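You operate a simulated robot arm through the tools that you are given. There is no shell and no other tool. Be economical: measure what you need, move in short steps, check, and stop when the job is done.

The job below is to be done with a simulated robot arm. You get a single attempt, and the scene is never put back.

JOB
Press 2 portions of powder into the yellow-band cup.
Fine: teal rocker to Open before, back to Closed after; centre the slider with the cup in it; leave the white pump head and the knob alone.

Only the result counts: the job must be done as asked and must still hold three seconds after the hand-in. Knocking over, shifting, dropping, spilling or breaking anything else fails it.

ROBOT AND FRAMES
A 7-joint arm with a two-finger parallel gripper, fixed in place. Base frame: the origin is at the foot of the arm, x ahead of it, y to its left, z up; the work surface is at about z = 807. Readings come in mm, degrees, newtons and seconds.
With the tool pointing down near the work surface it reaches from about 300 to 700 mm from the base axis. Its first joint turns from -66.0 to 66.0 degrees. Payload 1.57 kg.
The TCP is the grasp point between the finger pads, 30 mm short of the fingertips. In the tool frame z runs along the fingers and y along their closing line. The gripper opens to 110 mm. The fingers are 24 mm wide and 12 mm thick; the gripper's body (48 by 112 mm) begins 78 mm behind the TCP.
Orientation is told as [roll, pitch, yaw] about the base's x, y, z axes, in that order, counted from this pose: with the fingers straight down and closing along the base's y, the tool's x points along the base's -x, its y along +y and its z along -z.

CONTROLS
- The arm moves only by the tool nudge_tool. Its argument "commands" is a list of rows, each an object (a shift or turn left out is 0, a gripper value left out holds the last) with "dr": the turn, a rotation vector about the tool's x, y, z in degrees, a list of three; "delta_pos": the shift along the tool's x, y, z in mm, a list of three; "gripper": the finger opening in mm, from 0 to 110. In form: [{"dr": [ax, ay, az], "delta_pos": [tx, ty, tz], "gripper": gripper}, ...]. A call has 1 to 10 rows; each row is the pose to reach, as a shift and turn from the pose commanded when the call began, along the tool's axes at that moment. A row lasts 0.2 s, in which the tool goes at most 50 mm and 8.6 degrees; a call with a longer step from one row to the next is refused whole, and so is a gripper value outside its range. Where a pose cannot be reached the arm comes as near as it can. A force on the tool above 90 N (or 10 N above the force at the start of the call, whichever is more), or a blocked arm, ends the call early, and 0.2 s more pass. The fingers move at their own pace (about 108 mm/s each) and stop on an object; they squeeze with about 23 N. The grip force told is the motor's: it shows also when the fingers shut on nothing. Time passes only in rows, and 0.2 s behind the last, so rows that repeat a pose let the fingers close. The reply holds the time, the measured pose of the TCP, the force on the tool along the base axes, the opening and the grip force, in the units named above and with some noise.
- Cameras (640 x 400 px; columns grow to the right, rows downward): "scene" is fixed at [168.6, -398.1, 1431.9]; the picture's right is [0.75, -0.66, 0.00], its down [-0.26, -0.30, -0.92] and it looks along [0.60, 0.69, -0.40] (base axes); focal length 274 px, centre (320, 200). "wrist" rides on the gripper at [-36, 0, -80] in the tool frame; the picture's right is [0.00, -1.00, 0.00], its down [0.97, 0.00, -0.24] and it looks along [0.24, 0.00, 0.97] (tool axes); focal length 218 px, centre (320, 200). There is no depth. A picture from a camera that has moved, and an enlarged one, comes with that camera's place and axes in the base frame and with its lens. The place of the scene camera against the robot may be out by one fixed shift of up to 18 mm in any direction.
- capture(camera): a new picture of that camera. The clock stands still meanwhile.
- zoom(camera, box): a new picture of the part [left, top, right, bottom] of that camera's present view, enlarged. The clock stands still meanwhile.
- sign_off(): hands the job in; it is judged then, once.

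Work in short steps. Places have to be worked out from the pictures, the camera data and where the tool is seen: move nearer, look again, correct. Check each grasp and each placing, and mend what went wrong. You have 120 turns and 76 pictures in all, those below and enlarged ones among them. Open the gripper and draw the arm clear of the work before you hand the job in, unless the task says otherwise; then end with one line.

The tools are called after "Emit:" as a command line: name --argument value ..., lists and objects as JSON in quotes. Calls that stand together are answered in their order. nudge_tool: Moves the arm, as the interface text tells. Its arguments: {"type":"object","properties":{"commands":{"type":"array","items":{"type":"object","properties":{"dr":{"type":"array","items":{"type":"number"}},"delta_pos":{"type":"array","items":{"type":"number"}},"gripper":{"type":"number"}}}}},"required":["commands"]} The other tools are called the same way: capture (camera) takes a picture; zoom (camera, box) takes an enlarged picture of a part of a camera's view; sign_off () hands the job in.

At the start:

```text
t: 0.0
tool_pos: [381.7, 165.7, 1280.6]
tool_rot: [0.0, 0.0, -0.1]
wrist_force: [-0.2, -0.1, -0.5]
gripper_width: 110.1
grasp_force: 0.1
```

scene: 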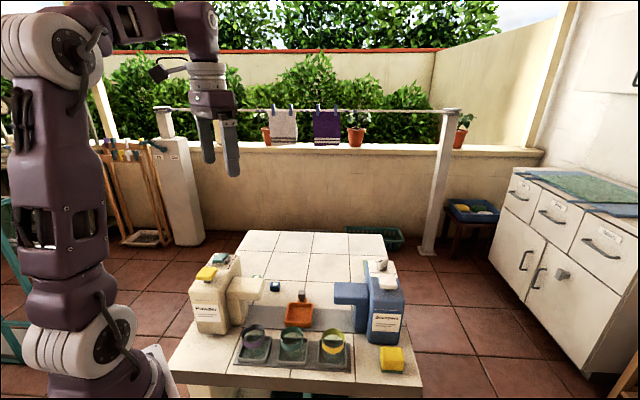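
wrist: 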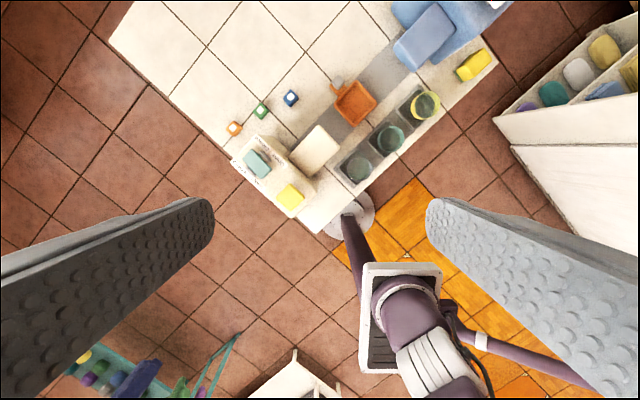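

I start by looking closer at the work table to identify the machine parts.

Emit:
zoom --camera "scene" --box '[180, 240, 300, 370]'

Emit:
zoom --camera "scene" --box '[280, 240, 420, 380]'

Emit:
zoom --camera "wrist" --box '[200, 0, 520, 240]'

```text
3.08 times, centred on (240, 305) of scene
camera zoom: at [168.6, -398.1, 1431.9], right [0.75, -0.66, 0.0], down [-0.26, -0.3, -0.92], along [0.6, 0.69, -0.4], focal length 844 px, centre (566, -123)
```

zoom: 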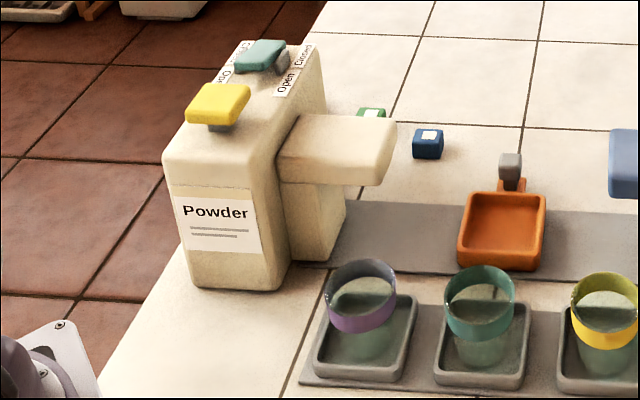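

```text
2.86 times, centred on (350, 310) of scene
camera zoom: at [168.6, -398.1, 1431.9], right [0.75, -0.66, 0.0], down [-0.26, -0.3, -0.92], along [0.6, 0.69, -0.4], focal length 784 px, centre (234, -114)
```

zoom: 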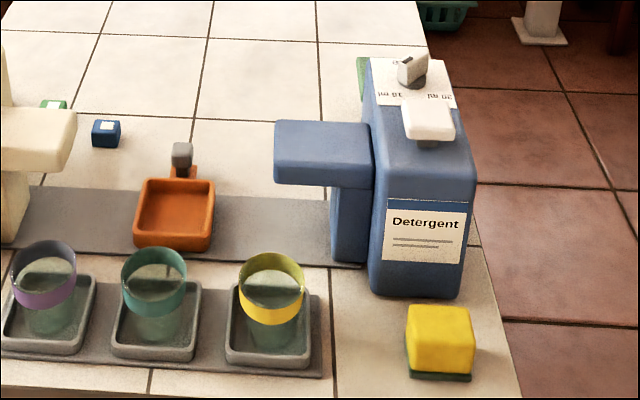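

```text
1.67 times, centred on (360, 120) of wrist
camera zoom: at [416.1, 165.1, 1361.7], right [0.0, -1.0, 0.0], down [-0.97, 0.0, 0.24], along [-0.24, 0.0, -0.97], focal length 364 px, centre (253, 333)
```

zoom: 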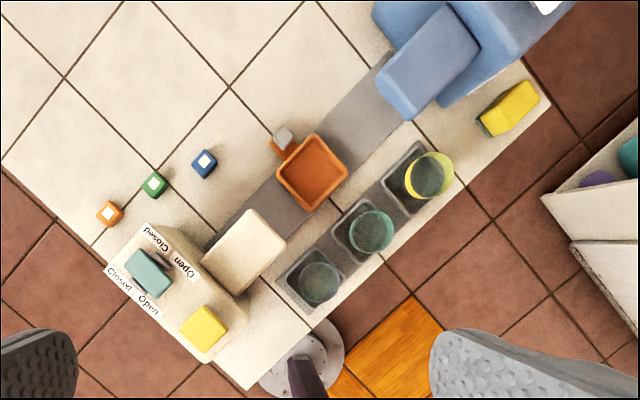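

The table is turned about 45° to the base; the powder machine is at left with the yellow pump head and teal rocker. I turn the tool 45° and drop in over the rail for a closer view.

Emit:
nudge_tool --commands '[{"dr": [0, 0, -7.5], "delta_pos": [-12, -11, 25]}, {"dr": [0, 0, -15], "delta_pos": [-24, -22, 50]}, {"dr": [0, 0, -22.5], "delta_pos": [-36, -33, 75]}, {"dr": [0, 0, -30], "delta_pos": [-48, -44, 100]}, {"dr": [0, 0, -37.5], "delta_pos": [-60, -55, 125]}, {"dr": [0, 0, -45], "delta_pos": [-70, -66, 150]}]'

Emit:
capture --camera "wrist"

Emit:
capture --camera "scene"

```text
t: 1.4
tool_pos: [449.8, 97.3, 1129.1]
tool_rot: [0.0, 0.0, 45.1]
wrist_force: [-0.5, -0.5, -0.1]
gripper_width: 110.1
grasp_force: 0.0
```

```text
70 pictures are left
camera wrist: at [475.4, 123.6, 1211.3], right [0.71, -0.71, 0.0], down [-0.68, -0.69, 0.24], along [-0.17, -0.17, -0.97], focal length 218 px, centre (320, 200)
```

wrist: 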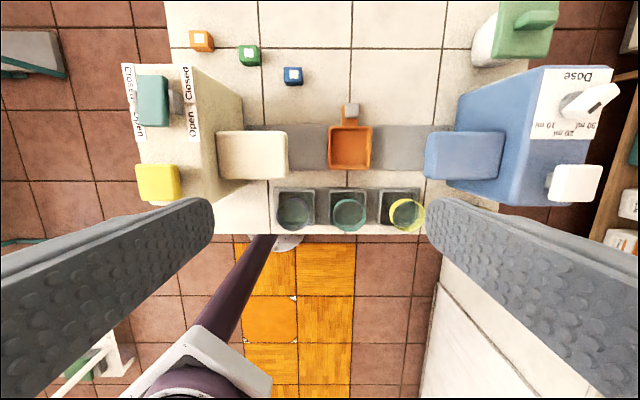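

```text
69 pictures are left
```

scene: 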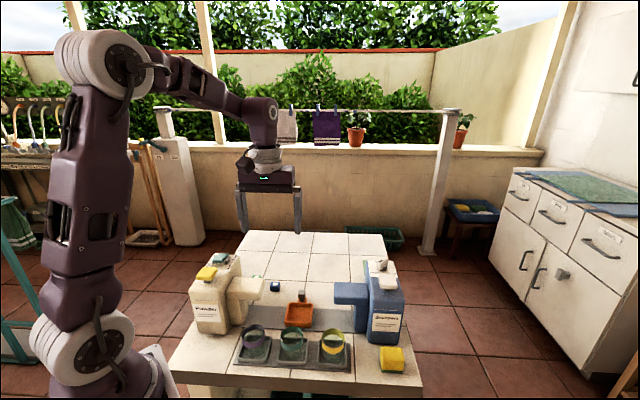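

Aligned well with the table. I zoom on the powder machine top and on the tray and cups.

Emit:
zoom --camera "wrist" --box '[110, 50, 230, 210]'

Emit:
zoom --camera "wrist" --box '[240, 90, 450, 240]'

Emit:
zoom --camera "scene" --box '[185, 245, 245, 290]'

```text
2.50 times, centred on (170, 130) of wrist
camera zoom: at [475.4, 123.6, 1211.3], right [0.71, -0.71, 0.0], down [-0.68, -0.69, 0.24], along [-0.17, -0.17, -0.97], focal length 546 px, centre (695, 375)
```

zoom: 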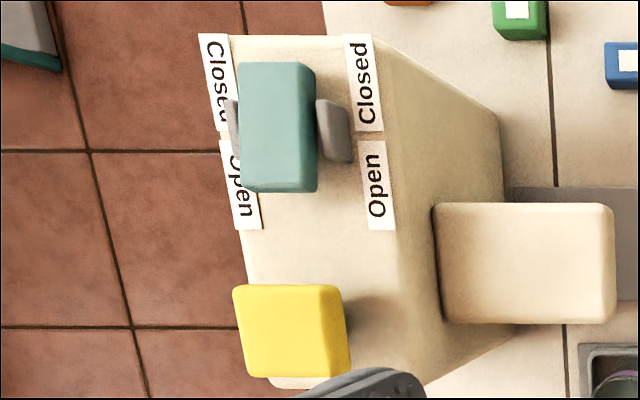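

```text
2.67 times, centred on (345, 165) of wrist
camera zoom: at [475.4, 123.6, 1211.3], right [0.71, -0.71, 0.0], down [-0.68, -0.69, 0.24], along [-0.17, -0.17, -0.97], focal length 582 px, centre (253, 293)
```

zoom: 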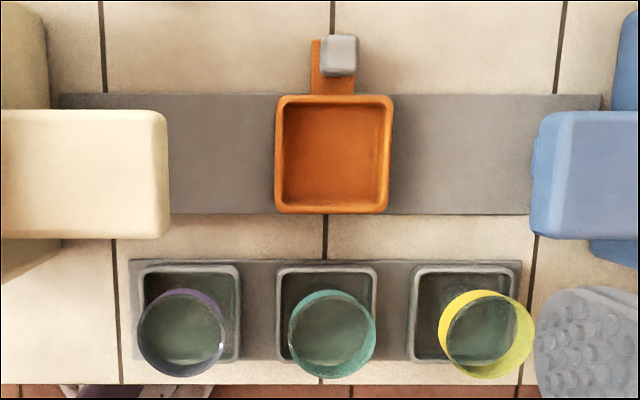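

```text
8.89 times, centred on (215, 268) of scene
camera zoom: at [168.6, -398.1, 1431.9], right [0.75, -0.66, 0.0], down [-0.26, -0.3, -0.92], along [0.6, 0.69, -0.4], focal length 2439 px, centre (1253, -400)
```

zoom: 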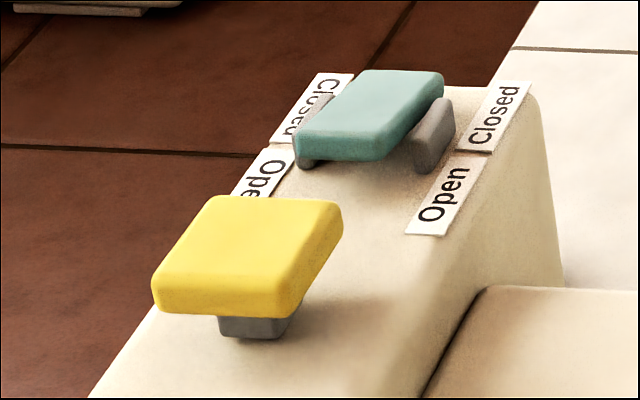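

Cup rims sit near z≈860, with the yellow cup at about u≈396, v≈309 (u = right along the rail, v = away from the robot). I hover over it with the gripper partly closed.

Emit:
nudge_tool --commands '[{"delta_pos": [16, -30, 30], "gripper": 85}, {"delta_pos": [32, -60, 60]}, {"delta_pos": [48, -90, 90]}, {"delta_pos": [64, -120, 120]}, {"delta_pos": [78, -147, 149]}]'

Emit:
capture --camera "wrist"

Emit:
zoom --camera "scene" --box '[220, 180, 420, 390]'

```text
t: 2.6
tool_pos: [500.2, -60.6, 980.7]
tool_rot: [-0.1, 0.0, 45.1]
wrist_force: [-0.9, -0.3, -0.1]
gripper_width: 85.0
grasp_force: 0.0
```

```text
65 pictures are left
camera wrist: at [525.2, -36.0, 1062.8], right [0.71, -0.71, 0.0], down [-0.69, -0.69, 0.24], along [-0.17, -0.17, -0.97], focal length 218 px, centre (320, 200)
```

wrist: 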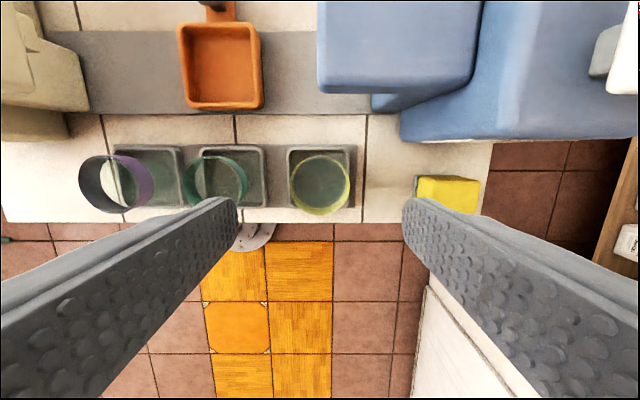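

```text
1.90 times, centred on (320, 285) of scene
camera zoom: at [168.6, -398.1, 1431.9], right [0.75, -0.66, 0.0], down [-0.26, -0.3, -0.92], along [0.6, 0.69, -0.4], focal length 523 px, centre (320, 38)
```

zoom: 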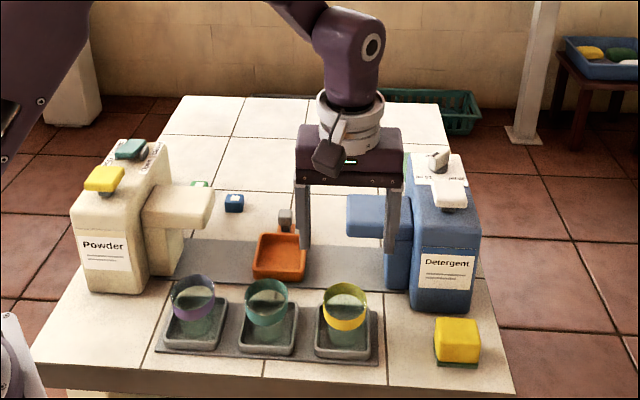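

The cup is centred under the gripper (rim ≈ z 856). I descend so that the fingertips overlap the band and close.

Emit:
nudge_tool --commands '[{"delta_pos": [0, 0, 40]}, {"delta_pos": [0, 0, 80]}, {"delta_pos": [0, 0, 100]}, {"delta_pos": [0, 0, 115]}, {"delta_pos": [0, 0, 115]}]'

Emit:
zoom --camera "scene" --box '[270, 260, 400, 380]'

Emit:
capture --camera "wrist"

```text
t: 3.8
tool_pos: [501.1, -60.4, 865.7]
tool_rot: [0.0, 0.0, 45.0]
wrist_force: [-0.1, 0.9, -0.9]
gripper_width: 85.0
grasp_force: 0.1
```

```text
3.33 times, centred on (335, 320) of scene
camera zoom: at [168.6, -398.1, 1431.9], right [0.75, -0.66, 0.0], down [-0.26, -0.3, -0.92], along [0.6, 0.69, -0.4], focal length 915 px, centre (270, -200)
```

zoom: 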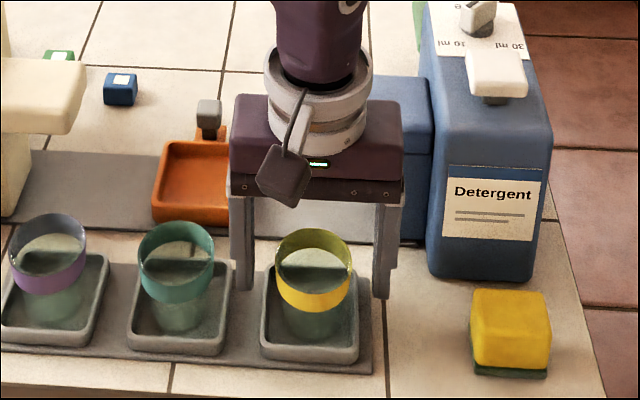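

```text
62 pictures are left
camera wrist: at [526.3, -34.3, 947.1], right [0.71, -0.71, 0.0], down [-0.69, -0.69, 0.24], along [-0.17, -0.17, -0.97], focal length 218 px, centre (320, 200)
```

wrist: 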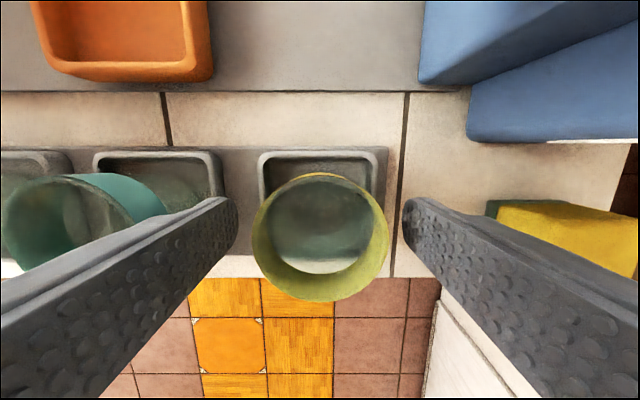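

Fingers straddle the cup at band height and are centred. Closing.

Emit:
nudge_tool --commands '[{"gripper": 50}, {"gripper": 50}, {"gripper": 50}]'

Emit:
zoom --camera "scene" --box '[270, 260, 400, 380]'

```text
t: 4.6
tool_pos: [500.2, -59.7, 865.6]
tool_rot: [0.0, 0.0, 45.0]
wrist_force: [0.2, -0.2, 0.0]
gripper_width: 52.8
grasp_force: 22.9
```

```text
3.33 times, centred on (335, 320) of scene
camera zoom: at [168.6, -398.1, 1431.9], right [0.75, -0.66, 0.0], down [-0.26, -0.3, -0.92], along [0.6, 0.69, -0.4], focal length 915 px, centre (270, -200)
```

zoom: 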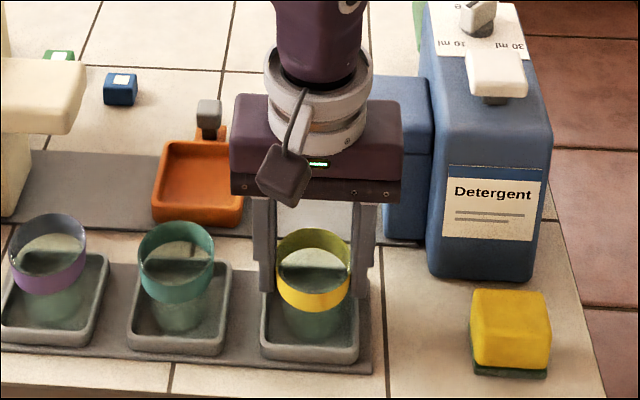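

Gripped at 52.8 mm. Lift straight up and then move toward the slider at u≈300.

Emit:
nudge_tool --commands '[{"delta_pos": [0, 0, -25]}, {"delta_pos": [0, 0, -55]}, {"delta_pos": [0, 0, -80]}, {"delta_pos": [0, 30, -80]}, {"delta_pos": [-10, 65, -80]}, {"delta_pos": [-30, 96, -80]}, {"delta_pos": [-60, 96, -80]}, {"delta_pos": [-60, 96, -80]}]'

Emit:
capture --camera "wrist"

Emit:
zoom --camera "scene" --box '[220, 210, 380, 370]'

```text
t: 6.4
tool_pos: [474.2, 52.5, 946.2]
tool_rot: [-0.1, -0.1, 45.0]
wrist_force: [0.0, -0.7, -0.1]
gripper_width: 52.2
grasp_force: 22.8
```

```text
60 pictures are left
camera wrist: at [500.4, 77.2, 1028.9], right [0.71, -0.71, 0.0], down [-0.69, -0.69, 0.24], along [-0.17, -0.17, -0.97], focal length 218 px, centre (320, 200)
```

wrist: 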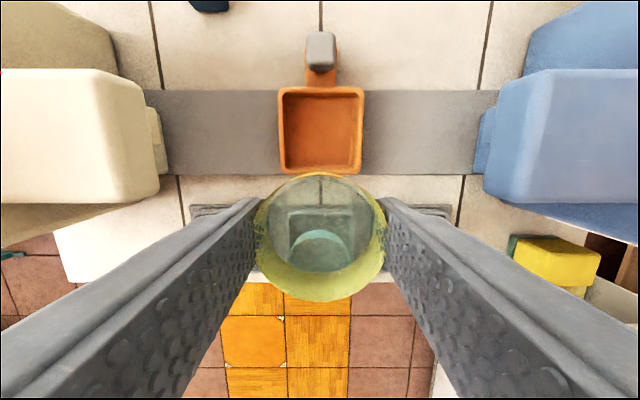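

```text
2.50 times, centred on (300, 290) of scene
camera zoom: at [168.6, -398.0, 1431.9], right [0.75, -0.66, 0.0], down [-0.26, -0.3, -0.92], along [0.6, 0.69, -0.4], focal length 686 px, centre (370, -25)
```

zoom: 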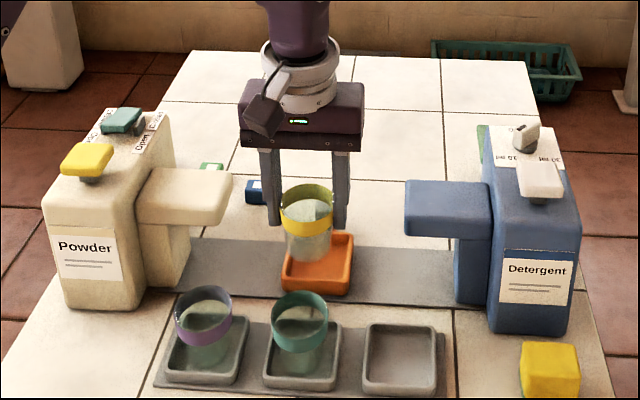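

The slider tray centre is at about u≈300, v≈420. I move the cup over it and start lowering.

Emit:
nudge_tool --commands '[{"delta_pos": [-24, -1.8, 0]}, {"delta_pos": [-48, -1.8, 0]}, {"delta_pos": [-48, -1.8, 30]}, {"delta_pos": [-48, -1.8, 55]}, {"delta_pos": [-48, -1.8, 65]}]'

Emit:
capture --camera "wrist"

Emit:
zoom --camera "scene" --box '[250, 240, 350, 340]'

```text
t: 7.6
tool_pos: [506.7, 84.6, 879.5]
tool_rot: [0.0, 0.0, 45.0]
wrist_force: [-0.1, 0.4, -0.3]
gripper_width: 52.4
grasp_force: 23.3
```

```text
58 pictures are left
camera wrist: at [533.1, 109.1, 962.0], right [0.71, -0.71, 0.0], down [-0.69, -0.69, 0.24], along [-0.17, -0.17, -0.97], focal length 218 px, centre (320, 200)
```

wrist: 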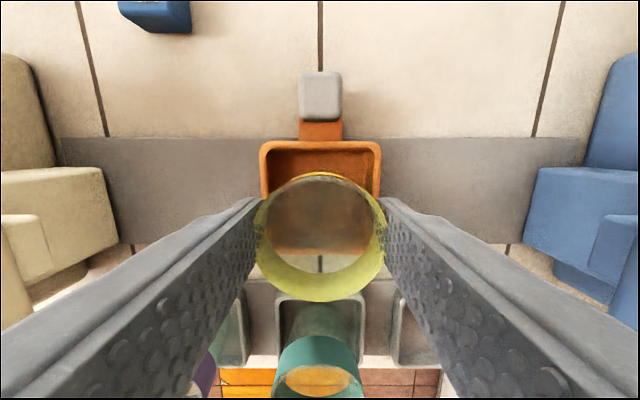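

```text
4.00 times, centred on (300, 290) of scene
camera zoom: at [168.6, -398.1, 1431.9], right [0.75, -0.66, 0.0], down [-0.26, -0.3, -0.92], along [0.6, 0.69, -0.4], focal length 1098 px, centre (400, -160)
```

zoom: 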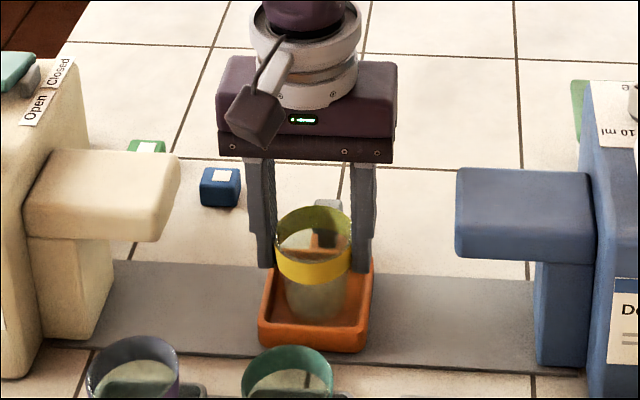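

Well aligned inside the tray. Lowering in small steps, watching the force.

Emit:
nudge_tool --commands '[{"delta_pos": [-1.5, -0.5, 4]}, {"delta_pos": [-1.5, -0.5, 8]}, {"delta_pos": [-1.5, -0.5, 10]}]'

```text
t: 8.4
tool_pos: [509.7, 84.2, 870.1]
tool_rot: [0.0, 0.0, 45.0]
wrist_force: [-0.6, 0.0, 0.2]
gripper_width: 52.6
grasp_force: 23.0
```

Emit:
nudge_tool --commands '[{"delta_pos": [0, 0, 1]}, {"delta_pos": [0, 0, 2]}]'

Emit:
zoom --camera "scene" --box '[270, 270, 330, 340]'

```text
t: 9.0
tool_pos: [510.1, 83.9, 869.2]
tool_rot: [-0.1, 0.0, 45.0]
wrist_force: [-2.8, -1.3, 17.9]
gripper_width: 52.8
grasp_force: 22.9
```

```text
5.71 times, centred on (300, 305) of scene
camera zoom: at [168.2, -398.1, 1431.9], right [0.75, -0.66, 0.0], down [-0.26, -0.3, -0.92], along [0.6, 0.69, -0.4], focal length 1568 px, centre (434, -400)
```

zoom: 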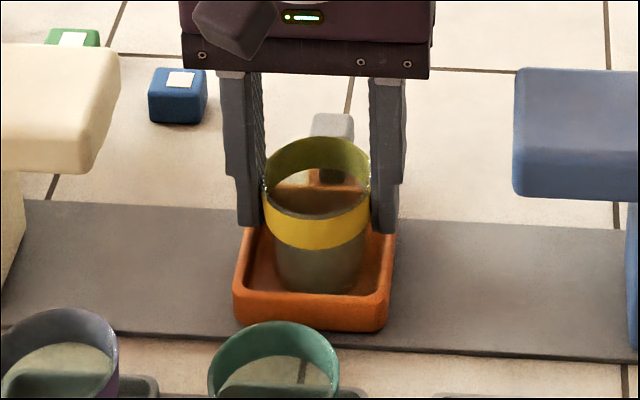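

Contact (18 N) – the cup is on the tray floor. I relax slightly, open a bit, and rise straight up.

Emit:
nudge_tool --commands '[{"delta_pos": [0, 0, -1.2]}, {"delta_pos": [0, 0, -1.2], "gripper": 75}, {"delta_pos": [0, 0, -1.2]}, {"delta_pos": [0, 0, -25]}, {"delta_pos": [0, 0, -60]}, {"delta_pos": [0, 0, -105]}, {"delta_pos": [0, 0, -150]}, {"delta_pos": [0, 0, -180]}, {"delta_pos": [0, 0, -180]}]'

Emit:
capture --camera "wrist"

Emit:
zoom --camera "scene" --box '[240, 260, 360, 380]'

```text
t: 11.0
tool_pos: [507.9, 84.2, 1048.6]
tool_rot: [0.0, 0.0, 45.0]
wrist_force: [-0.3, 0.3, 0.0]
gripper_width: 74.9
grasp_force: 0.0
```

```text
55 pictures are left
camera wrist: at [534.7, 109.1, 1130.6], right [0.71, -0.71, 0.0], down [-0.69, -0.69, 0.24], along [-0.17, -0.17, -0.97], focal length 218 px, centre (320, 200)
```

wrist: 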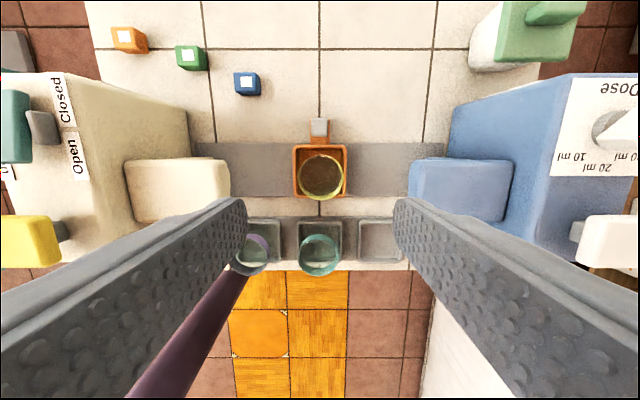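

```text
3.33 times, centred on (300, 320) of scene
camera zoom: at [168.6, -398.1, 1431.9], right [0.75, -0.66, 0.0], down [-0.26, -0.3, -0.92], along [0.6, 0.69, -0.4], focal length 915 px, centre (387, -200)
```

zoom: 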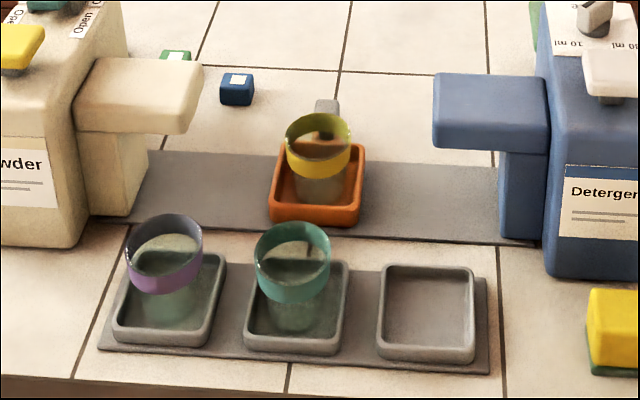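

Cup stands centred in the slider. Next, I approach the grey slider handle from above (u≈300, v≈480), staying high to check first.

Emit:
nudge_tool --commands '[{"delta_pos": [-31, 0, 20], "gripper": 60}, {"delta_pos": [-62, 0, 50]}, {"delta_pos": [-62, 0, 90]}, {"delta_pos": [-62, 0, 128]}, {"delta_pos": [-62, 0, 128]}]'

Emit:
capture --camera "wrist"

Emit:
zoom --camera "scene" --box '[230, 220, 370, 340]'

```text
t: 12.2
tool_pos: [554.4, 127.0, 921.1]
tool_rot: [0.1, 0.0, 45.0]
wrist_force: [0.7, 0.4, 0.2]
gripper_width: 59.8
grasp_force: 0.0
```

```text
53 pictures are left
camera wrist: at [579.6, 151.8, 1002.8], right [0.71, -0.71, 0.0], down [-0.69, -0.69, 0.24], along [-0.17, -0.17, -0.97], focal length 218 px, centre (320, 200)
```

wrist: 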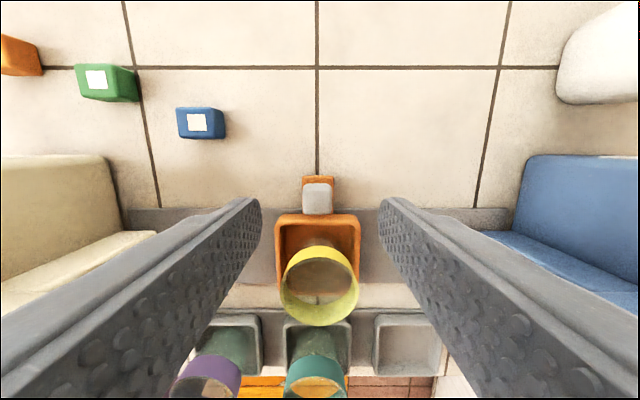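

```text
3.33 times, centred on (300, 280) of scene
camera zoom: at [168.6, -398.1, 1431.9], right [0.75, -0.66, 0.0], down [-0.26, -0.3, -0.92], along [0.6, 0.69, -0.4], focal length 915 px, centre (387, -67)
```

zoom: 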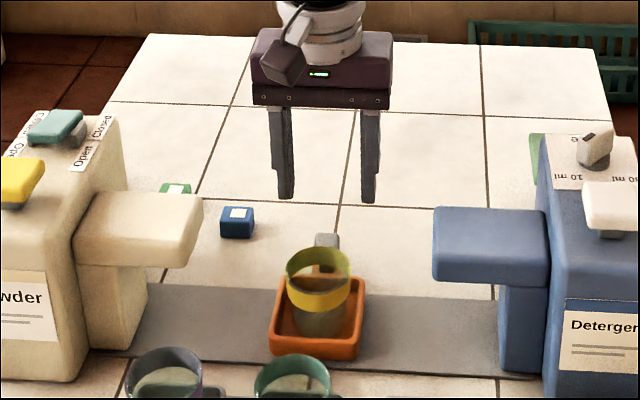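

The knob top is ~z 850 at u≈300.7, v≈480. I descend so the fingertips sit either side of the knob and close.

Emit:
nudge_tool --commands '[{"delta_pos": [0, 1.5, 25]}, {"delta_pos": [0, 1.5, 45]}, {"delta_pos": [0, 1.5, 58]}, {"delta_pos": [0, 1.5, 58]}]'

Emit:
capture --camera "wrist"

Emit:
zoom --camera "scene" --box '[230, 220, 370, 340]'

```text
t: 13.2
tool_pos: [553.2, 128.7, 862.3]
tool_rot: [-0.1, 0.1, 44.9]
wrist_force: [0.5, 0.0, -1.0]
gripper_width: 59.8
grasp_force: 0.1
```

```text
51 pictures are left
camera wrist: at [578.6, 153.3, 945.0], right [0.71, -0.71, 0.0], down [-0.69, -0.69, 0.24], along [-0.17, -0.17, -0.97], focal length 218 px, centre (320, 200)
```

wrist: 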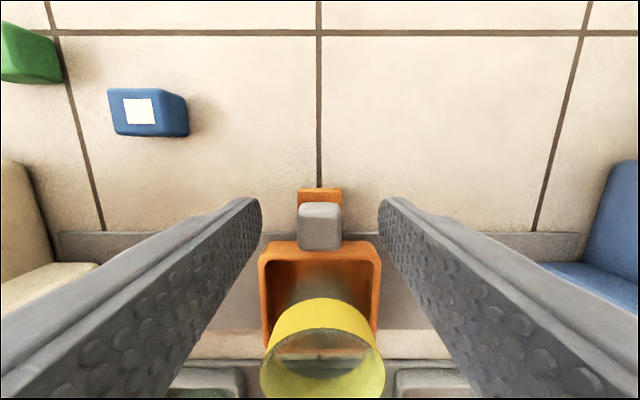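

```text
3.33 times, centred on (300, 280) of scene
camera zoom: at [168.6, -398.1, 1431.9], right [0.75, -0.66, 0.0], down [-0.26, -0.3, -0.92], along [0.6, 0.69, -0.4], focal length 915 px, centre (387, -67)
```

zoom: 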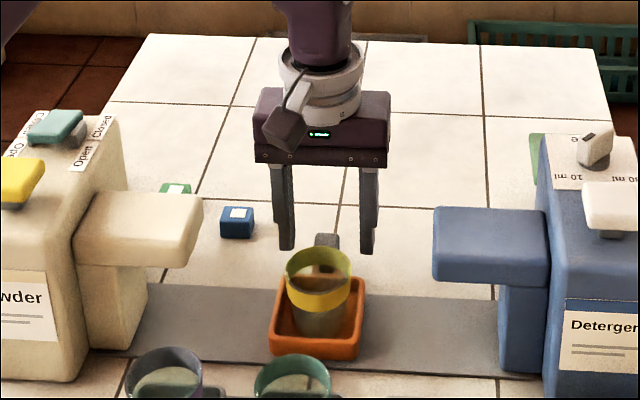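

Knob is centred between the fingers. Close on it.

Emit:
nudge_tool --commands '[{"gripper": 15}, {"gripper": 15}, {"gripper": 15}]'

Emit:
capture --camera "wrist"

```text
t: 14.0
tool_pos: [553.7, 128.3, 863.0]
tool_rot: [0.0, 0.0, 45.0]
wrist_force: [0.4, -0.7, -3.5]
gripper_width: 21.8
grasp_force: 34.3
```

```text
49 pictures are left
camera wrist: at [578.6, 153.3, 945.1], right [0.71, -0.71, 0.0], down [-0.69, -0.69, 0.24], along [-0.17, -0.17, -0.97], focal length 218 px, centre (320, 200)
```

wrist: 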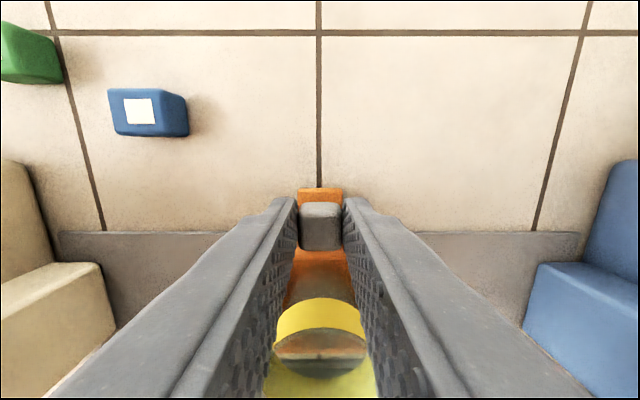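

Knob gripped (21.8 mm). Slide gently toward the powder machine, first 64 mm.

Emit:
nudge_tool --commands '[{"delta_pos": [0, 3, 0]}, {"delta_pos": [0, 8, 0]}, {"delta_pos": [0, 15, 0]}, {"delta_pos": [0, 22, 0]}, {"delta_pos": [0, 30, 0]}, {"delta_pos": [0, 38, 0]}, {"delta_pos": [0, 46, 0]}, {"delta_pos": [0, 54, 0]}, {"delta_pos": [0, 60, 0]}, {"delta_pos": [0, 64, 0]}]'

Emit:
zoom --camera "scene" --box '[200, 220, 340, 340]'

Emit:
capture --camera "wrist"

```text
t: 16.2
tool_pos: [507.3, 173.5, 863.7]
tool_rot: [-0.1, 0.1, 45.0]
wrist_force: [-4.1, -5.4, 8.3]
gripper_width: 21.6
grasp_force: 35.0
```

```text
3.33 times, centred on (270, 280) of scene
camera zoom: at [168.4, -398.2, 1431.9], right [0.75, -0.66, 0.0], down [-0.26, -0.3, -0.92], along [0.6, 0.69, -0.4], focal length 915 px, centre (487, -67)
```

zoom: 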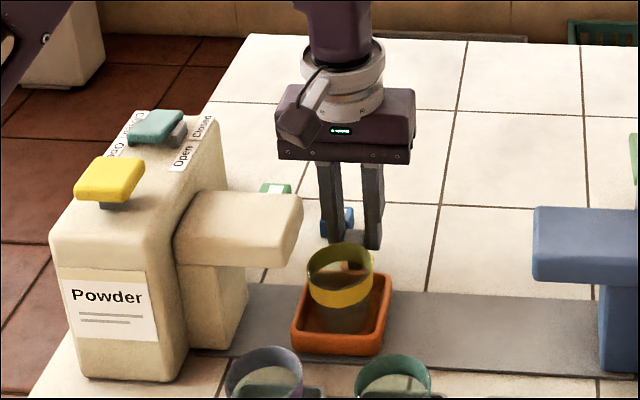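

```text
47 pictures are left
camera wrist: at [532.8, 199.4, 945.0], right [0.71, -0.71, 0.0], down [-0.69, -0.69, 0.24], along [-0.17, -0.17, -0.97], focal length 218 px, centre (320, 200)
```

wrist: 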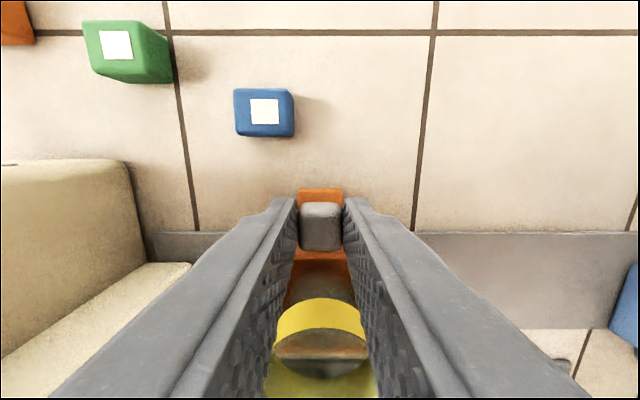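

Slider follows, cup steady. Continue 40 mm.

Emit:
nudge_tool --commands '[{"delta_pos": [0, 4, 0]}, {"delta_pos": [0, 10, 0]}, {"delta_pos": [0, 17, 0]}, {"delta_pos": [0, 24, 0]}, {"delta_pos": [0, 31, 0]}, {"delta_pos": [0, 37, 0]}, {"delta_pos": [0, 40, 0]}]'

Emit:
zoom --camera "scene" --box '[200, 240, 300, 340]'

Emit:
capture --camera "wrist"

```text
t: 17.8
tool_pos: [480.0, 203.1, 862.6]
tool_rot: [0.1, 0.0, 45.0]
wrist_force: [-7.3, -7.3, 15.5]
gripper_width: 21.7
grasp_force: 34.2
```

```text
4.00 times, centred on (250, 290) of scene
camera zoom: at [168.1, -398.3, 1431.9], right [0.75, -0.66, 0.0], down [-0.26, -0.3, -0.92], along [0.6, 0.69, -0.4], focal length 1098 px, centre (600, -160)
```

zoom: 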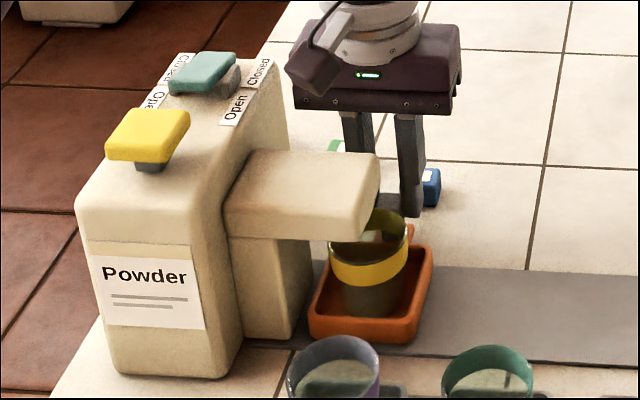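

```text
45 pictures are left
camera wrist: at [504.7, 227.3, 944.9], right [0.71, -0.71, 0.0], down [-0.69, -0.69, 0.24], along [-0.17, -0.17, -0.97], focal length 218 px, centre (320, 200)
```

wrist: 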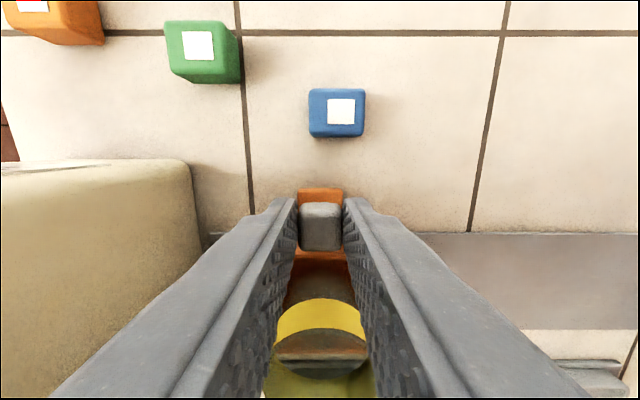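

Slider at u≈196 and about half under the spout. Continue in small steps to find the stop.

Emit:
nudge_tool --commands '[{"delta_pos": [0.5, 3, -0.5]}, {"delta_pos": [0.5, 6, -0.5]}, {"delta_pos": [0.5, 9, -0.5]}, {"delta_pos": [0.5, 11, -0.5]}]'

Emit:
zoom --camera "scene" --box '[200, 240, 300, 340]'

```text
t: 18.8
tool_pos: [474.3, 206.7, 862.5]
tool_rot: [-0.2, 0.0, 44.8]
wrist_force: [28.5, -27.7, -16.1]
gripper_width: 21.7
grasp_force: 34.7
```

```text
4.00 times, centred on (250, 290) of scene
camera zoom: at [169.5, -398.7, 1431.6], right [0.75, -0.66, 0.0], down [-0.26, -0.3, -0.92], along [0.6, 0.69, -0.4], focal length 1098 px, centre (600, -160)
```

zoom: 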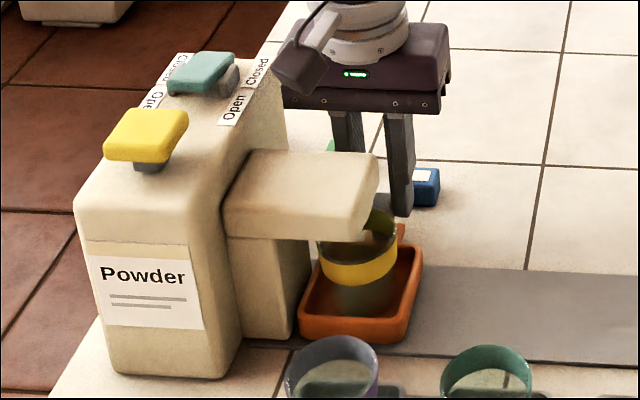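

The stop is reached (40 N along the rail, u≈189, travel ≈111 mm). I relieve the push, release the knob and rise straight up.

Emit:
nudge_tool --commands '[{"delta_pos": [0, -2, 0]}, {"delta_pos": [0, -3.5, 0]}, {"delta_pos": [0, -3.5, 0], "gripper": 45}, {"delta_pos": [0, -3.5, 0]}, {"delta_pos": [0, -3.5, -30]}, {"delta_pos": [0, -3.5, -70]}, {"delta_pos": [0, -3.5, -115]}, {"delta_pos": [0, -3.5, -160]}, {"delta_pos": [0, -3.5, -160]}]'

Emit:
zoom --camera "scene" --box '[200, 240, 300, 340]'

Emit:
capture --camera "wrist"

```text
t: 20.8
tool_pos: [474.2, 208.3, 1023.7]
tool_rot: [0.0, 0.0, 45.0]
wrist_force: [-0.1, 0.4, 1.1]
gripper_width: 44.8
grasp_force: 0.1
```

```text
4.00 times, centred on (250, 290) of scene
camera zoom: at [168.6, -398.1, 1431.9], right [0.75, -0.66, 0.0], down [-0.26, -0.3, -0.92], along [0.6, 0.69, -0.4], focal length 1098 px, centre (600, -160)
```

zoom: 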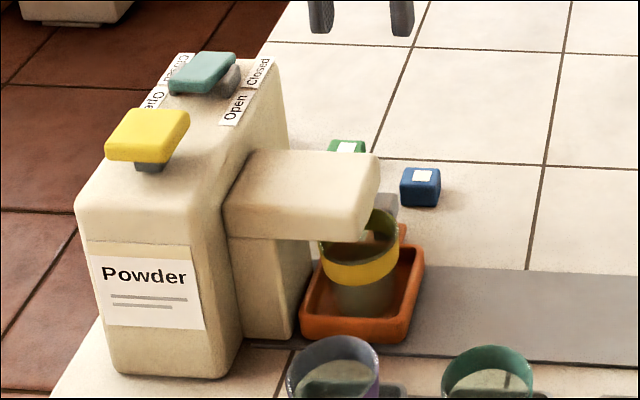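

```text
42 pictures are left
camera wrist: at [499.6, 232.7, 1105.1], right [0.71, -0.71, 0.0], down [-0.69, -0.69, 0.24], along [-0.17, -0.17, -0.97], focal length 218 px, centre (320, 200)
```

wrist: 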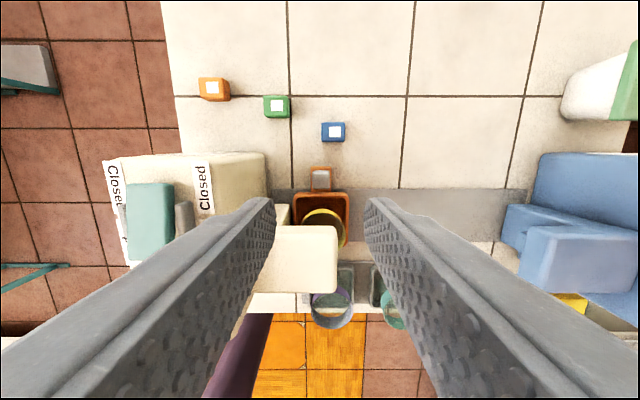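

Slider remains under the spout with the cup. Now I close the fingers and hover above the near ("Open") end of the teal rocker at about u≈80, v≈450.

Emit:
nudge_tool --commands '[{"delta_pos": [0, 0, -25], "gripper": 0}, {"delta_pos": [0, 40, -25]}, {"delta_pos": [16, 75, -25]}, {"delta_pos": [32, 108, -25]}, {"delta_pos": [32, 108, -25]}]'

Emit:
capture --camera "wrist"

Emit:
zoom --camera "scene" --box '[180, 210, 280, 310]'

```text
t: 22.0
tool_pos: [374.5, 262.5, 1046.1]
tool_rot: [0.0, 0.0, 45.0]
wrist_force: [-0.6, -1.2, -0.3]
gripper_width: 0.0
grasp_force: 21.0
```

```text
41 pictures are left
camera wrist: at [400.3, 288.0, 1128.6], right [0.71, -0.71, 0.0], down [-0.69, -0.69, 0.24], along [-0.17, -0.17, -0.97], focal length 218 px, centre (320, 200)
```

wrist: 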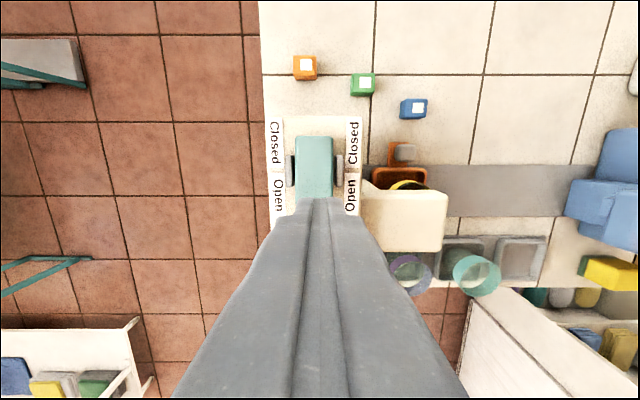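

```text
4.00 times, centred on (230, 260) of scene
camera zoom: at [168.6, -398.0, 1431.9], right [0.75, -0.66, 0.0], down [-0.26, -0.3, -0.92], along [0.6, 0.69, -0.4], focal length 1098 px, centre (680, -40)
```

zoom: 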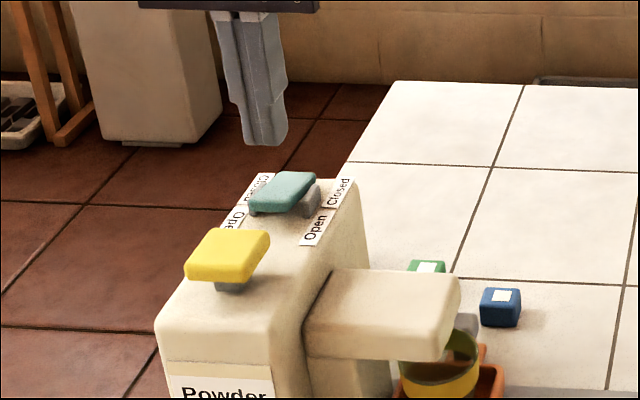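

Rocker centre is at u≈75, pivot v≈469. I shift 4 mm and go down near the open end, then press stepwise.

Emit:
nudge_tool --commands '[{"delta_pos": [0, 4, 15]}, {"delta_pos": [0, 4, 30]}, {"delta_pos": [0, 4, 36]}, {"delta_pos": [0, 4, 40]}]'

Emit:
zoom --camera "scene" --box '[190, 230, 250, 290]'

```text
t: 23.0
tool_pos: [372.3, 264.0, 1007.3]
tool_rot: [0.0, 0.0, 45.0]
wrist_force: [0.3, -0.3, -0.2]
gripper_width: 0.3
grasp_force: 21.4
```

```text
6.67 times, centred on (220, 260) of scene
camera zoom: at [168.6, -398.1, 1431.9], right [0.75, -0.66, 0.0], down [-0.26, -0.3, -0.92], along [0.6, 0.69, -0.4], focal length 1829 px, centre (987, -200)
```

zoom: 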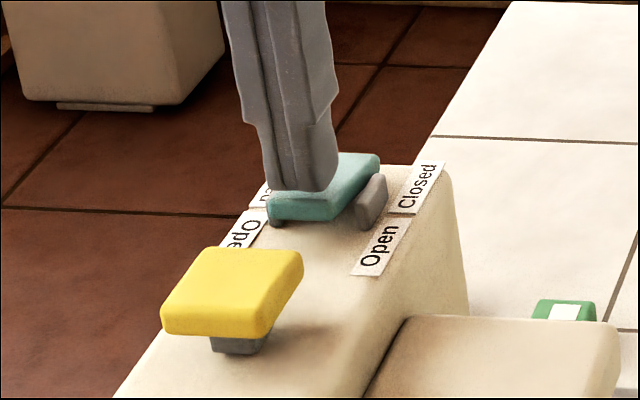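

The fingertip is just over the near end of the rocker. Press down in small steps.

Emit:
nudge_tool --commands '[{"delta_pos": [0, 0, 3]}, {"delta_pos": [0, 0, 6]}, {"delta_pos": [0, 0, 9]}]'

Emit:
zoom --camera "scene" --box '[190, 230, 250, 290]'

```text
t: 23.8
tool_pos: [372.5, 263.7, 998.4]
tool_rot: [0.0, 0.0, 45.0]
wrist_force: [-1.0, 0.1, 0.6]
gripper_width: 0.0
grasp_force: 21.3
```

```text
6.67 times, centred on (220, 260) of scene
camera zoom: at [168.6, -398.1, 1431.9], right [0.75, -0.66, 0.0], down [-0.26, -0.3, -0.92], along [0.6, 0.69, -0.4], focal length 1829 px, centre (987, -200)
```

zoom: 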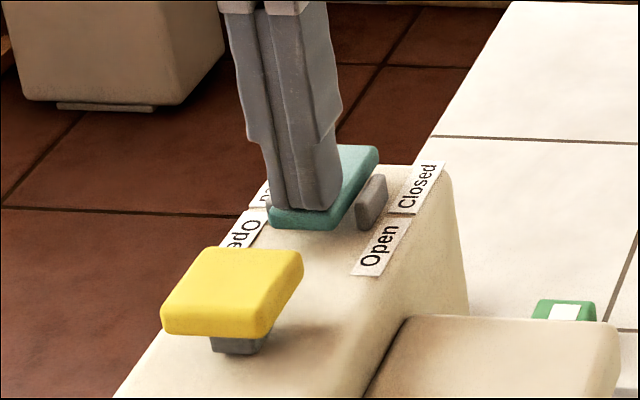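

The rocker is tilting toward Open; press further until it seats.

Emit:
nudge_tool --commands '[{"delta_pos": [0, 0, 2]}, {"delta_pos": [0, 0, 4]}, {"delta_pos": [0, 0, 6]}]'

Emit:
zoom --camera "scene" --box '[190, 230, 250, 290]'

```text
t: 24.6
tool_pos: [372.3, 263.3, 996.8]
tool_rot: [-0.1, -0.4, 45.0]
wrist_force: [-13.0, -8.6, 28.7]
gripper_width: 0.3
grasp_force: 21.6
stopped in row 3: the force on the tool passed its limit (the readings are from after the stop); the commanded pose is now the measured one
```

```text
6.67 times, centred on (220, 260) of scene
camera zoom: at [167.9, -398.6, 1431.8], right [0.75, -0.66, 0.0], down [-0.26, -0.3, -0.92], along [0.6, 0.69, -0.4], focal length 1829 px, centre (987, -200)
```

zoom: 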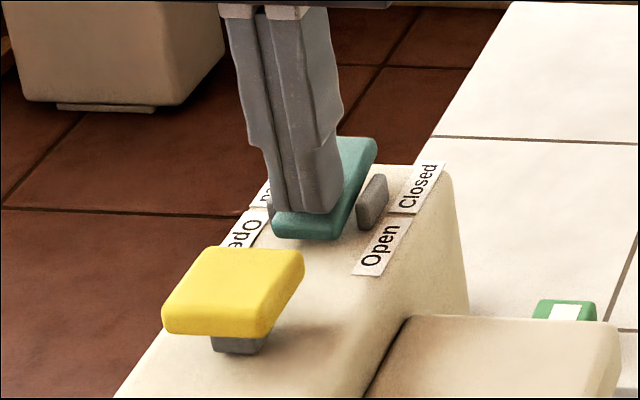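

Seated fully (force limit reached). I lift and check whether it stays open.

Emit:
nudge_tool --commands '[{"delta_pos": [0, 0, -15]}, {"delta_pos": [0, 0, -50]}, {"delta_pos": [20, 0, -60]}, {"delta_pos": [50, 0, -60]}, {"delta_pos": [63, 0, -60]}, {"delta_pos": [63, 0, -60]}]'

Emit:
zoom --camera "scene" --box '[190, 210, 270, 290]'

Emit:
capture --camera "wrist"

```text
t: 26.0
tool_pos: [328.9, 220.1, 1056.7]
tool_rot: [-0.1, -0.5, 45.1]
wrist_force: [0.1, -0.2, 0.7]
gripper_width: 0.1
grasp_force: 21.2
```

```text
5.00 times, centred on (230, 250) of scene
camera zoom: at [168.6, -398.1, 1431.9], right [0.75, -0.66, 0.0], down [-0.26, -0.3, -0.92], along [0.6, 0.69, -0.4], focal length 1372 px, centre (770, -50)
```

zoom: 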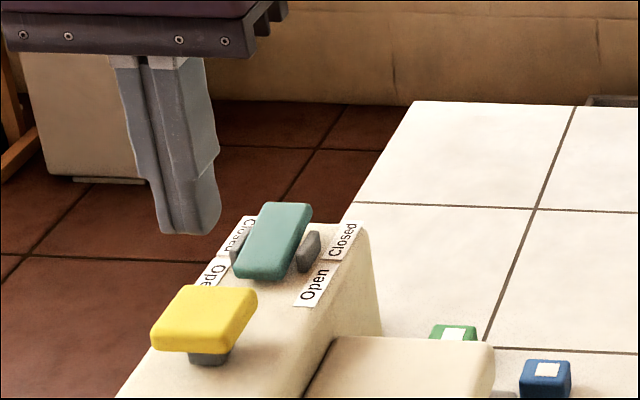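

```text
35 pictures are left
camera wrist: at [353.1, 245.2, 1139.7], right [0.71, -0.71, 0.0], down [-0.69, -0.69, 0.23], along [-0.16, -0.17, -0.97], focal length 218 px, centre (320, 200)
```

wrist: 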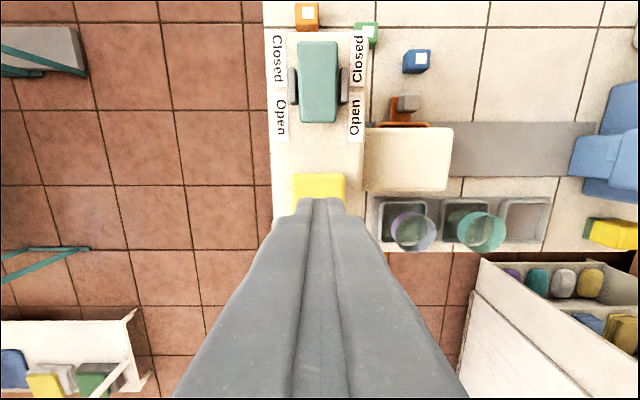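

Rocker is at Open and holds. The pump head centre is at about u≈76.5, v≈385; I shift 3 mm and descend to just above it.

Emit:
nudge_tool --commands '[{"delta_pos": [3, 0, 20]}, {"delta_pos": [3, 0, 33]}, {"delta_pos": [3, 0, 38]}]'

Emit:
zoom --camera "scene" --box '[180, 230, 280, 330]'

```text
t: 26.8
tool_pos: [325.3, 217.9, 1018.1]
tool_rot: [-0.2, -0.4, 45.0]
wrist_force: [0.1, 0.7, -0.8]
gripper_width: 0.1
grasp_force: 21.5
```

```text
4.00 times, centred on (230, 280) of scene
camera zoom: at [168.6, -398.1, 1431.9], right [0.75, -0.66, 0.0], down [-0.26, -0.3, -0.92], along [0.6, 0.69, -0.4], focal length 1098 px, centre (680, -120)
```

zoom: 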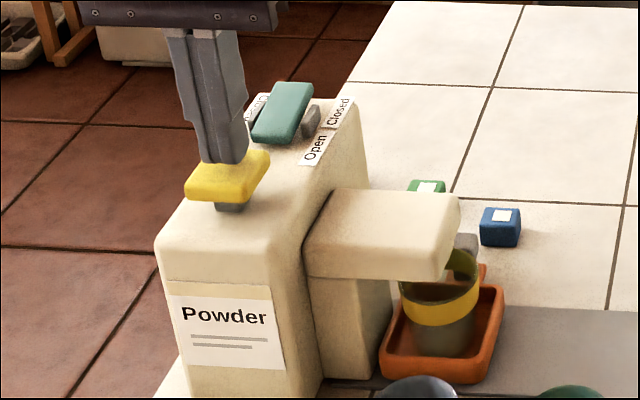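

Tip is centred over the yellow head. I press it down steadily until it bottoms.

Emit:
nudge_tool --commands '[{"delta_pos": [0, 0, 3]}, {"delta_pos": [0, 0, 6]}, {"delta_pos": [0, 0, 9]}, {"delta_pos": [0, 0, 12]}, {"delta_pos": [0, 0, 14]}]'

Emit:
zoom --camera "scene" --box '[180, 230, 280, 330]'

```text
t: 28.0
tool_pos: [327.2, 218.5, 1004.5]
tool_rot: [0.0, -0.5, 44.9]
wrist_force: [1.7, 1.6, 4.3]
gripper_width: 0.0
grasp_force: 21.3
```

```text
4.00 times, centred on (230, 280) of scene
camera zoom: at [168.6, -398.0, 1431.9], right [0.75, -0.66, 0.0], down [-0.26, -0.3, -0.92], along [0.6, 0.69, -0.4], focal length 1098 px, centre (680, -120)
```

zoom: 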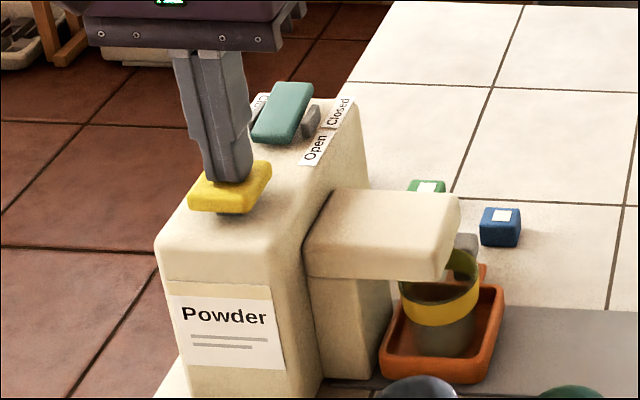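

The head moves with light spring force (4 N), not yet at bottom. Continue.

Emit:
nudge_tool --commands '[{"delta_pos": [0, 0, 2]}, {"delta_pos": [0, 0, 4]}, {"delta_pos": [0, 0, 6]}, {"delta_pos": [0, 0, 8]}, {"delta_pos": [0, 0, 10]}, {"delta_pos": [0, 0, 12]}]'

Emit:
zoom --camera "scene" --box '[180, 230, 280, 330]'

```text
t: 29.3
tool_pos: [327.6, 217.9, 998.2]
tool_rot: [-0.2, -1.0, 45.0]
wrist_force: [-11.6, -11.2, 61.3]
gripper_width: 0.5
grasp_force: 20.9
stopped in row 6: the force on the tool passed its limit (the readings are from after the stop); the commanded pose is now the measured one
```

```text
4.00 times, centred on (230, 280) of scene
camera zoom: at [166.8, -399.3, 1431.8], right [0.75, -0.66, 0.0], down [-0.26, -0.3, -0.92], along [0.6, 0.69, -0.4], focal length 1098 px, centre (680, -120)
```

zoom: 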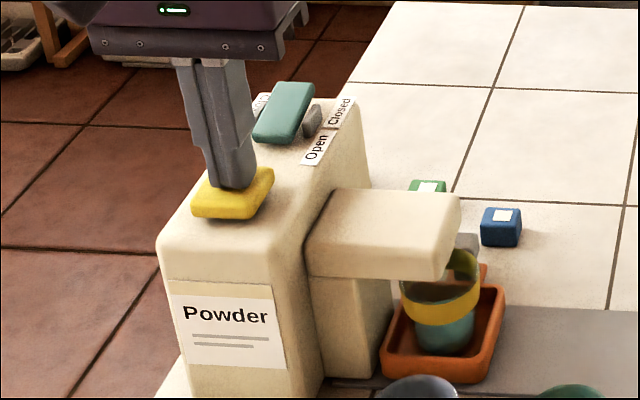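

Bottomed at TCP z≈998, and the cup now shows teal content. I release fully and look.

Emit:
nudge_tool --commands '[{"delta_pos": [0, 0, -10]}, {"delta_pos": [0, 0, -20]}, {"delta_pos": [0, 0, -28]}, {"delta_pos": [0, 0, -28]}, {"delta_pos": [0, 0, -28]}]'

Emit:
zoom --camera "scene" --box '[180, 230, 280, 330]'

```text
t: 30.5
tool_pos: [327.1, 216.9, 1023.6]
tool_rot: [-0.1, -0.7, 45.0]
wrist_force: [-1.0, 0.2, 0.2]
gripper_width: 0.0
grasp_force: 21.2
```

```text
4.00 times, centred on (230, 280) of scene
camera zoom: at [168.6, -398.1, 1431.9], right [0.75, -0.66, 0.0], down [-0.26, -0.3, -0.92], along [0.6, 0.69, -0.4], focal length 1098 px, centre (680, -120)
```

zoom: 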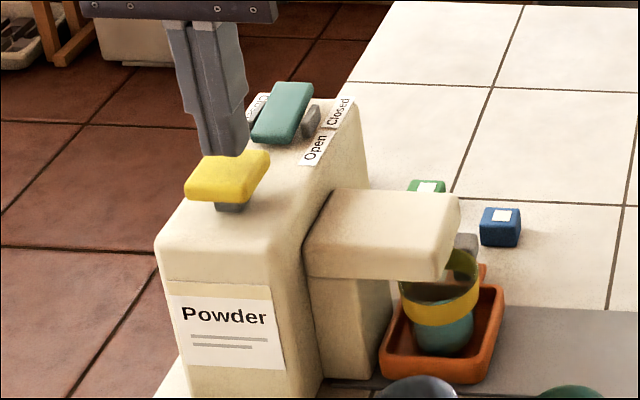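

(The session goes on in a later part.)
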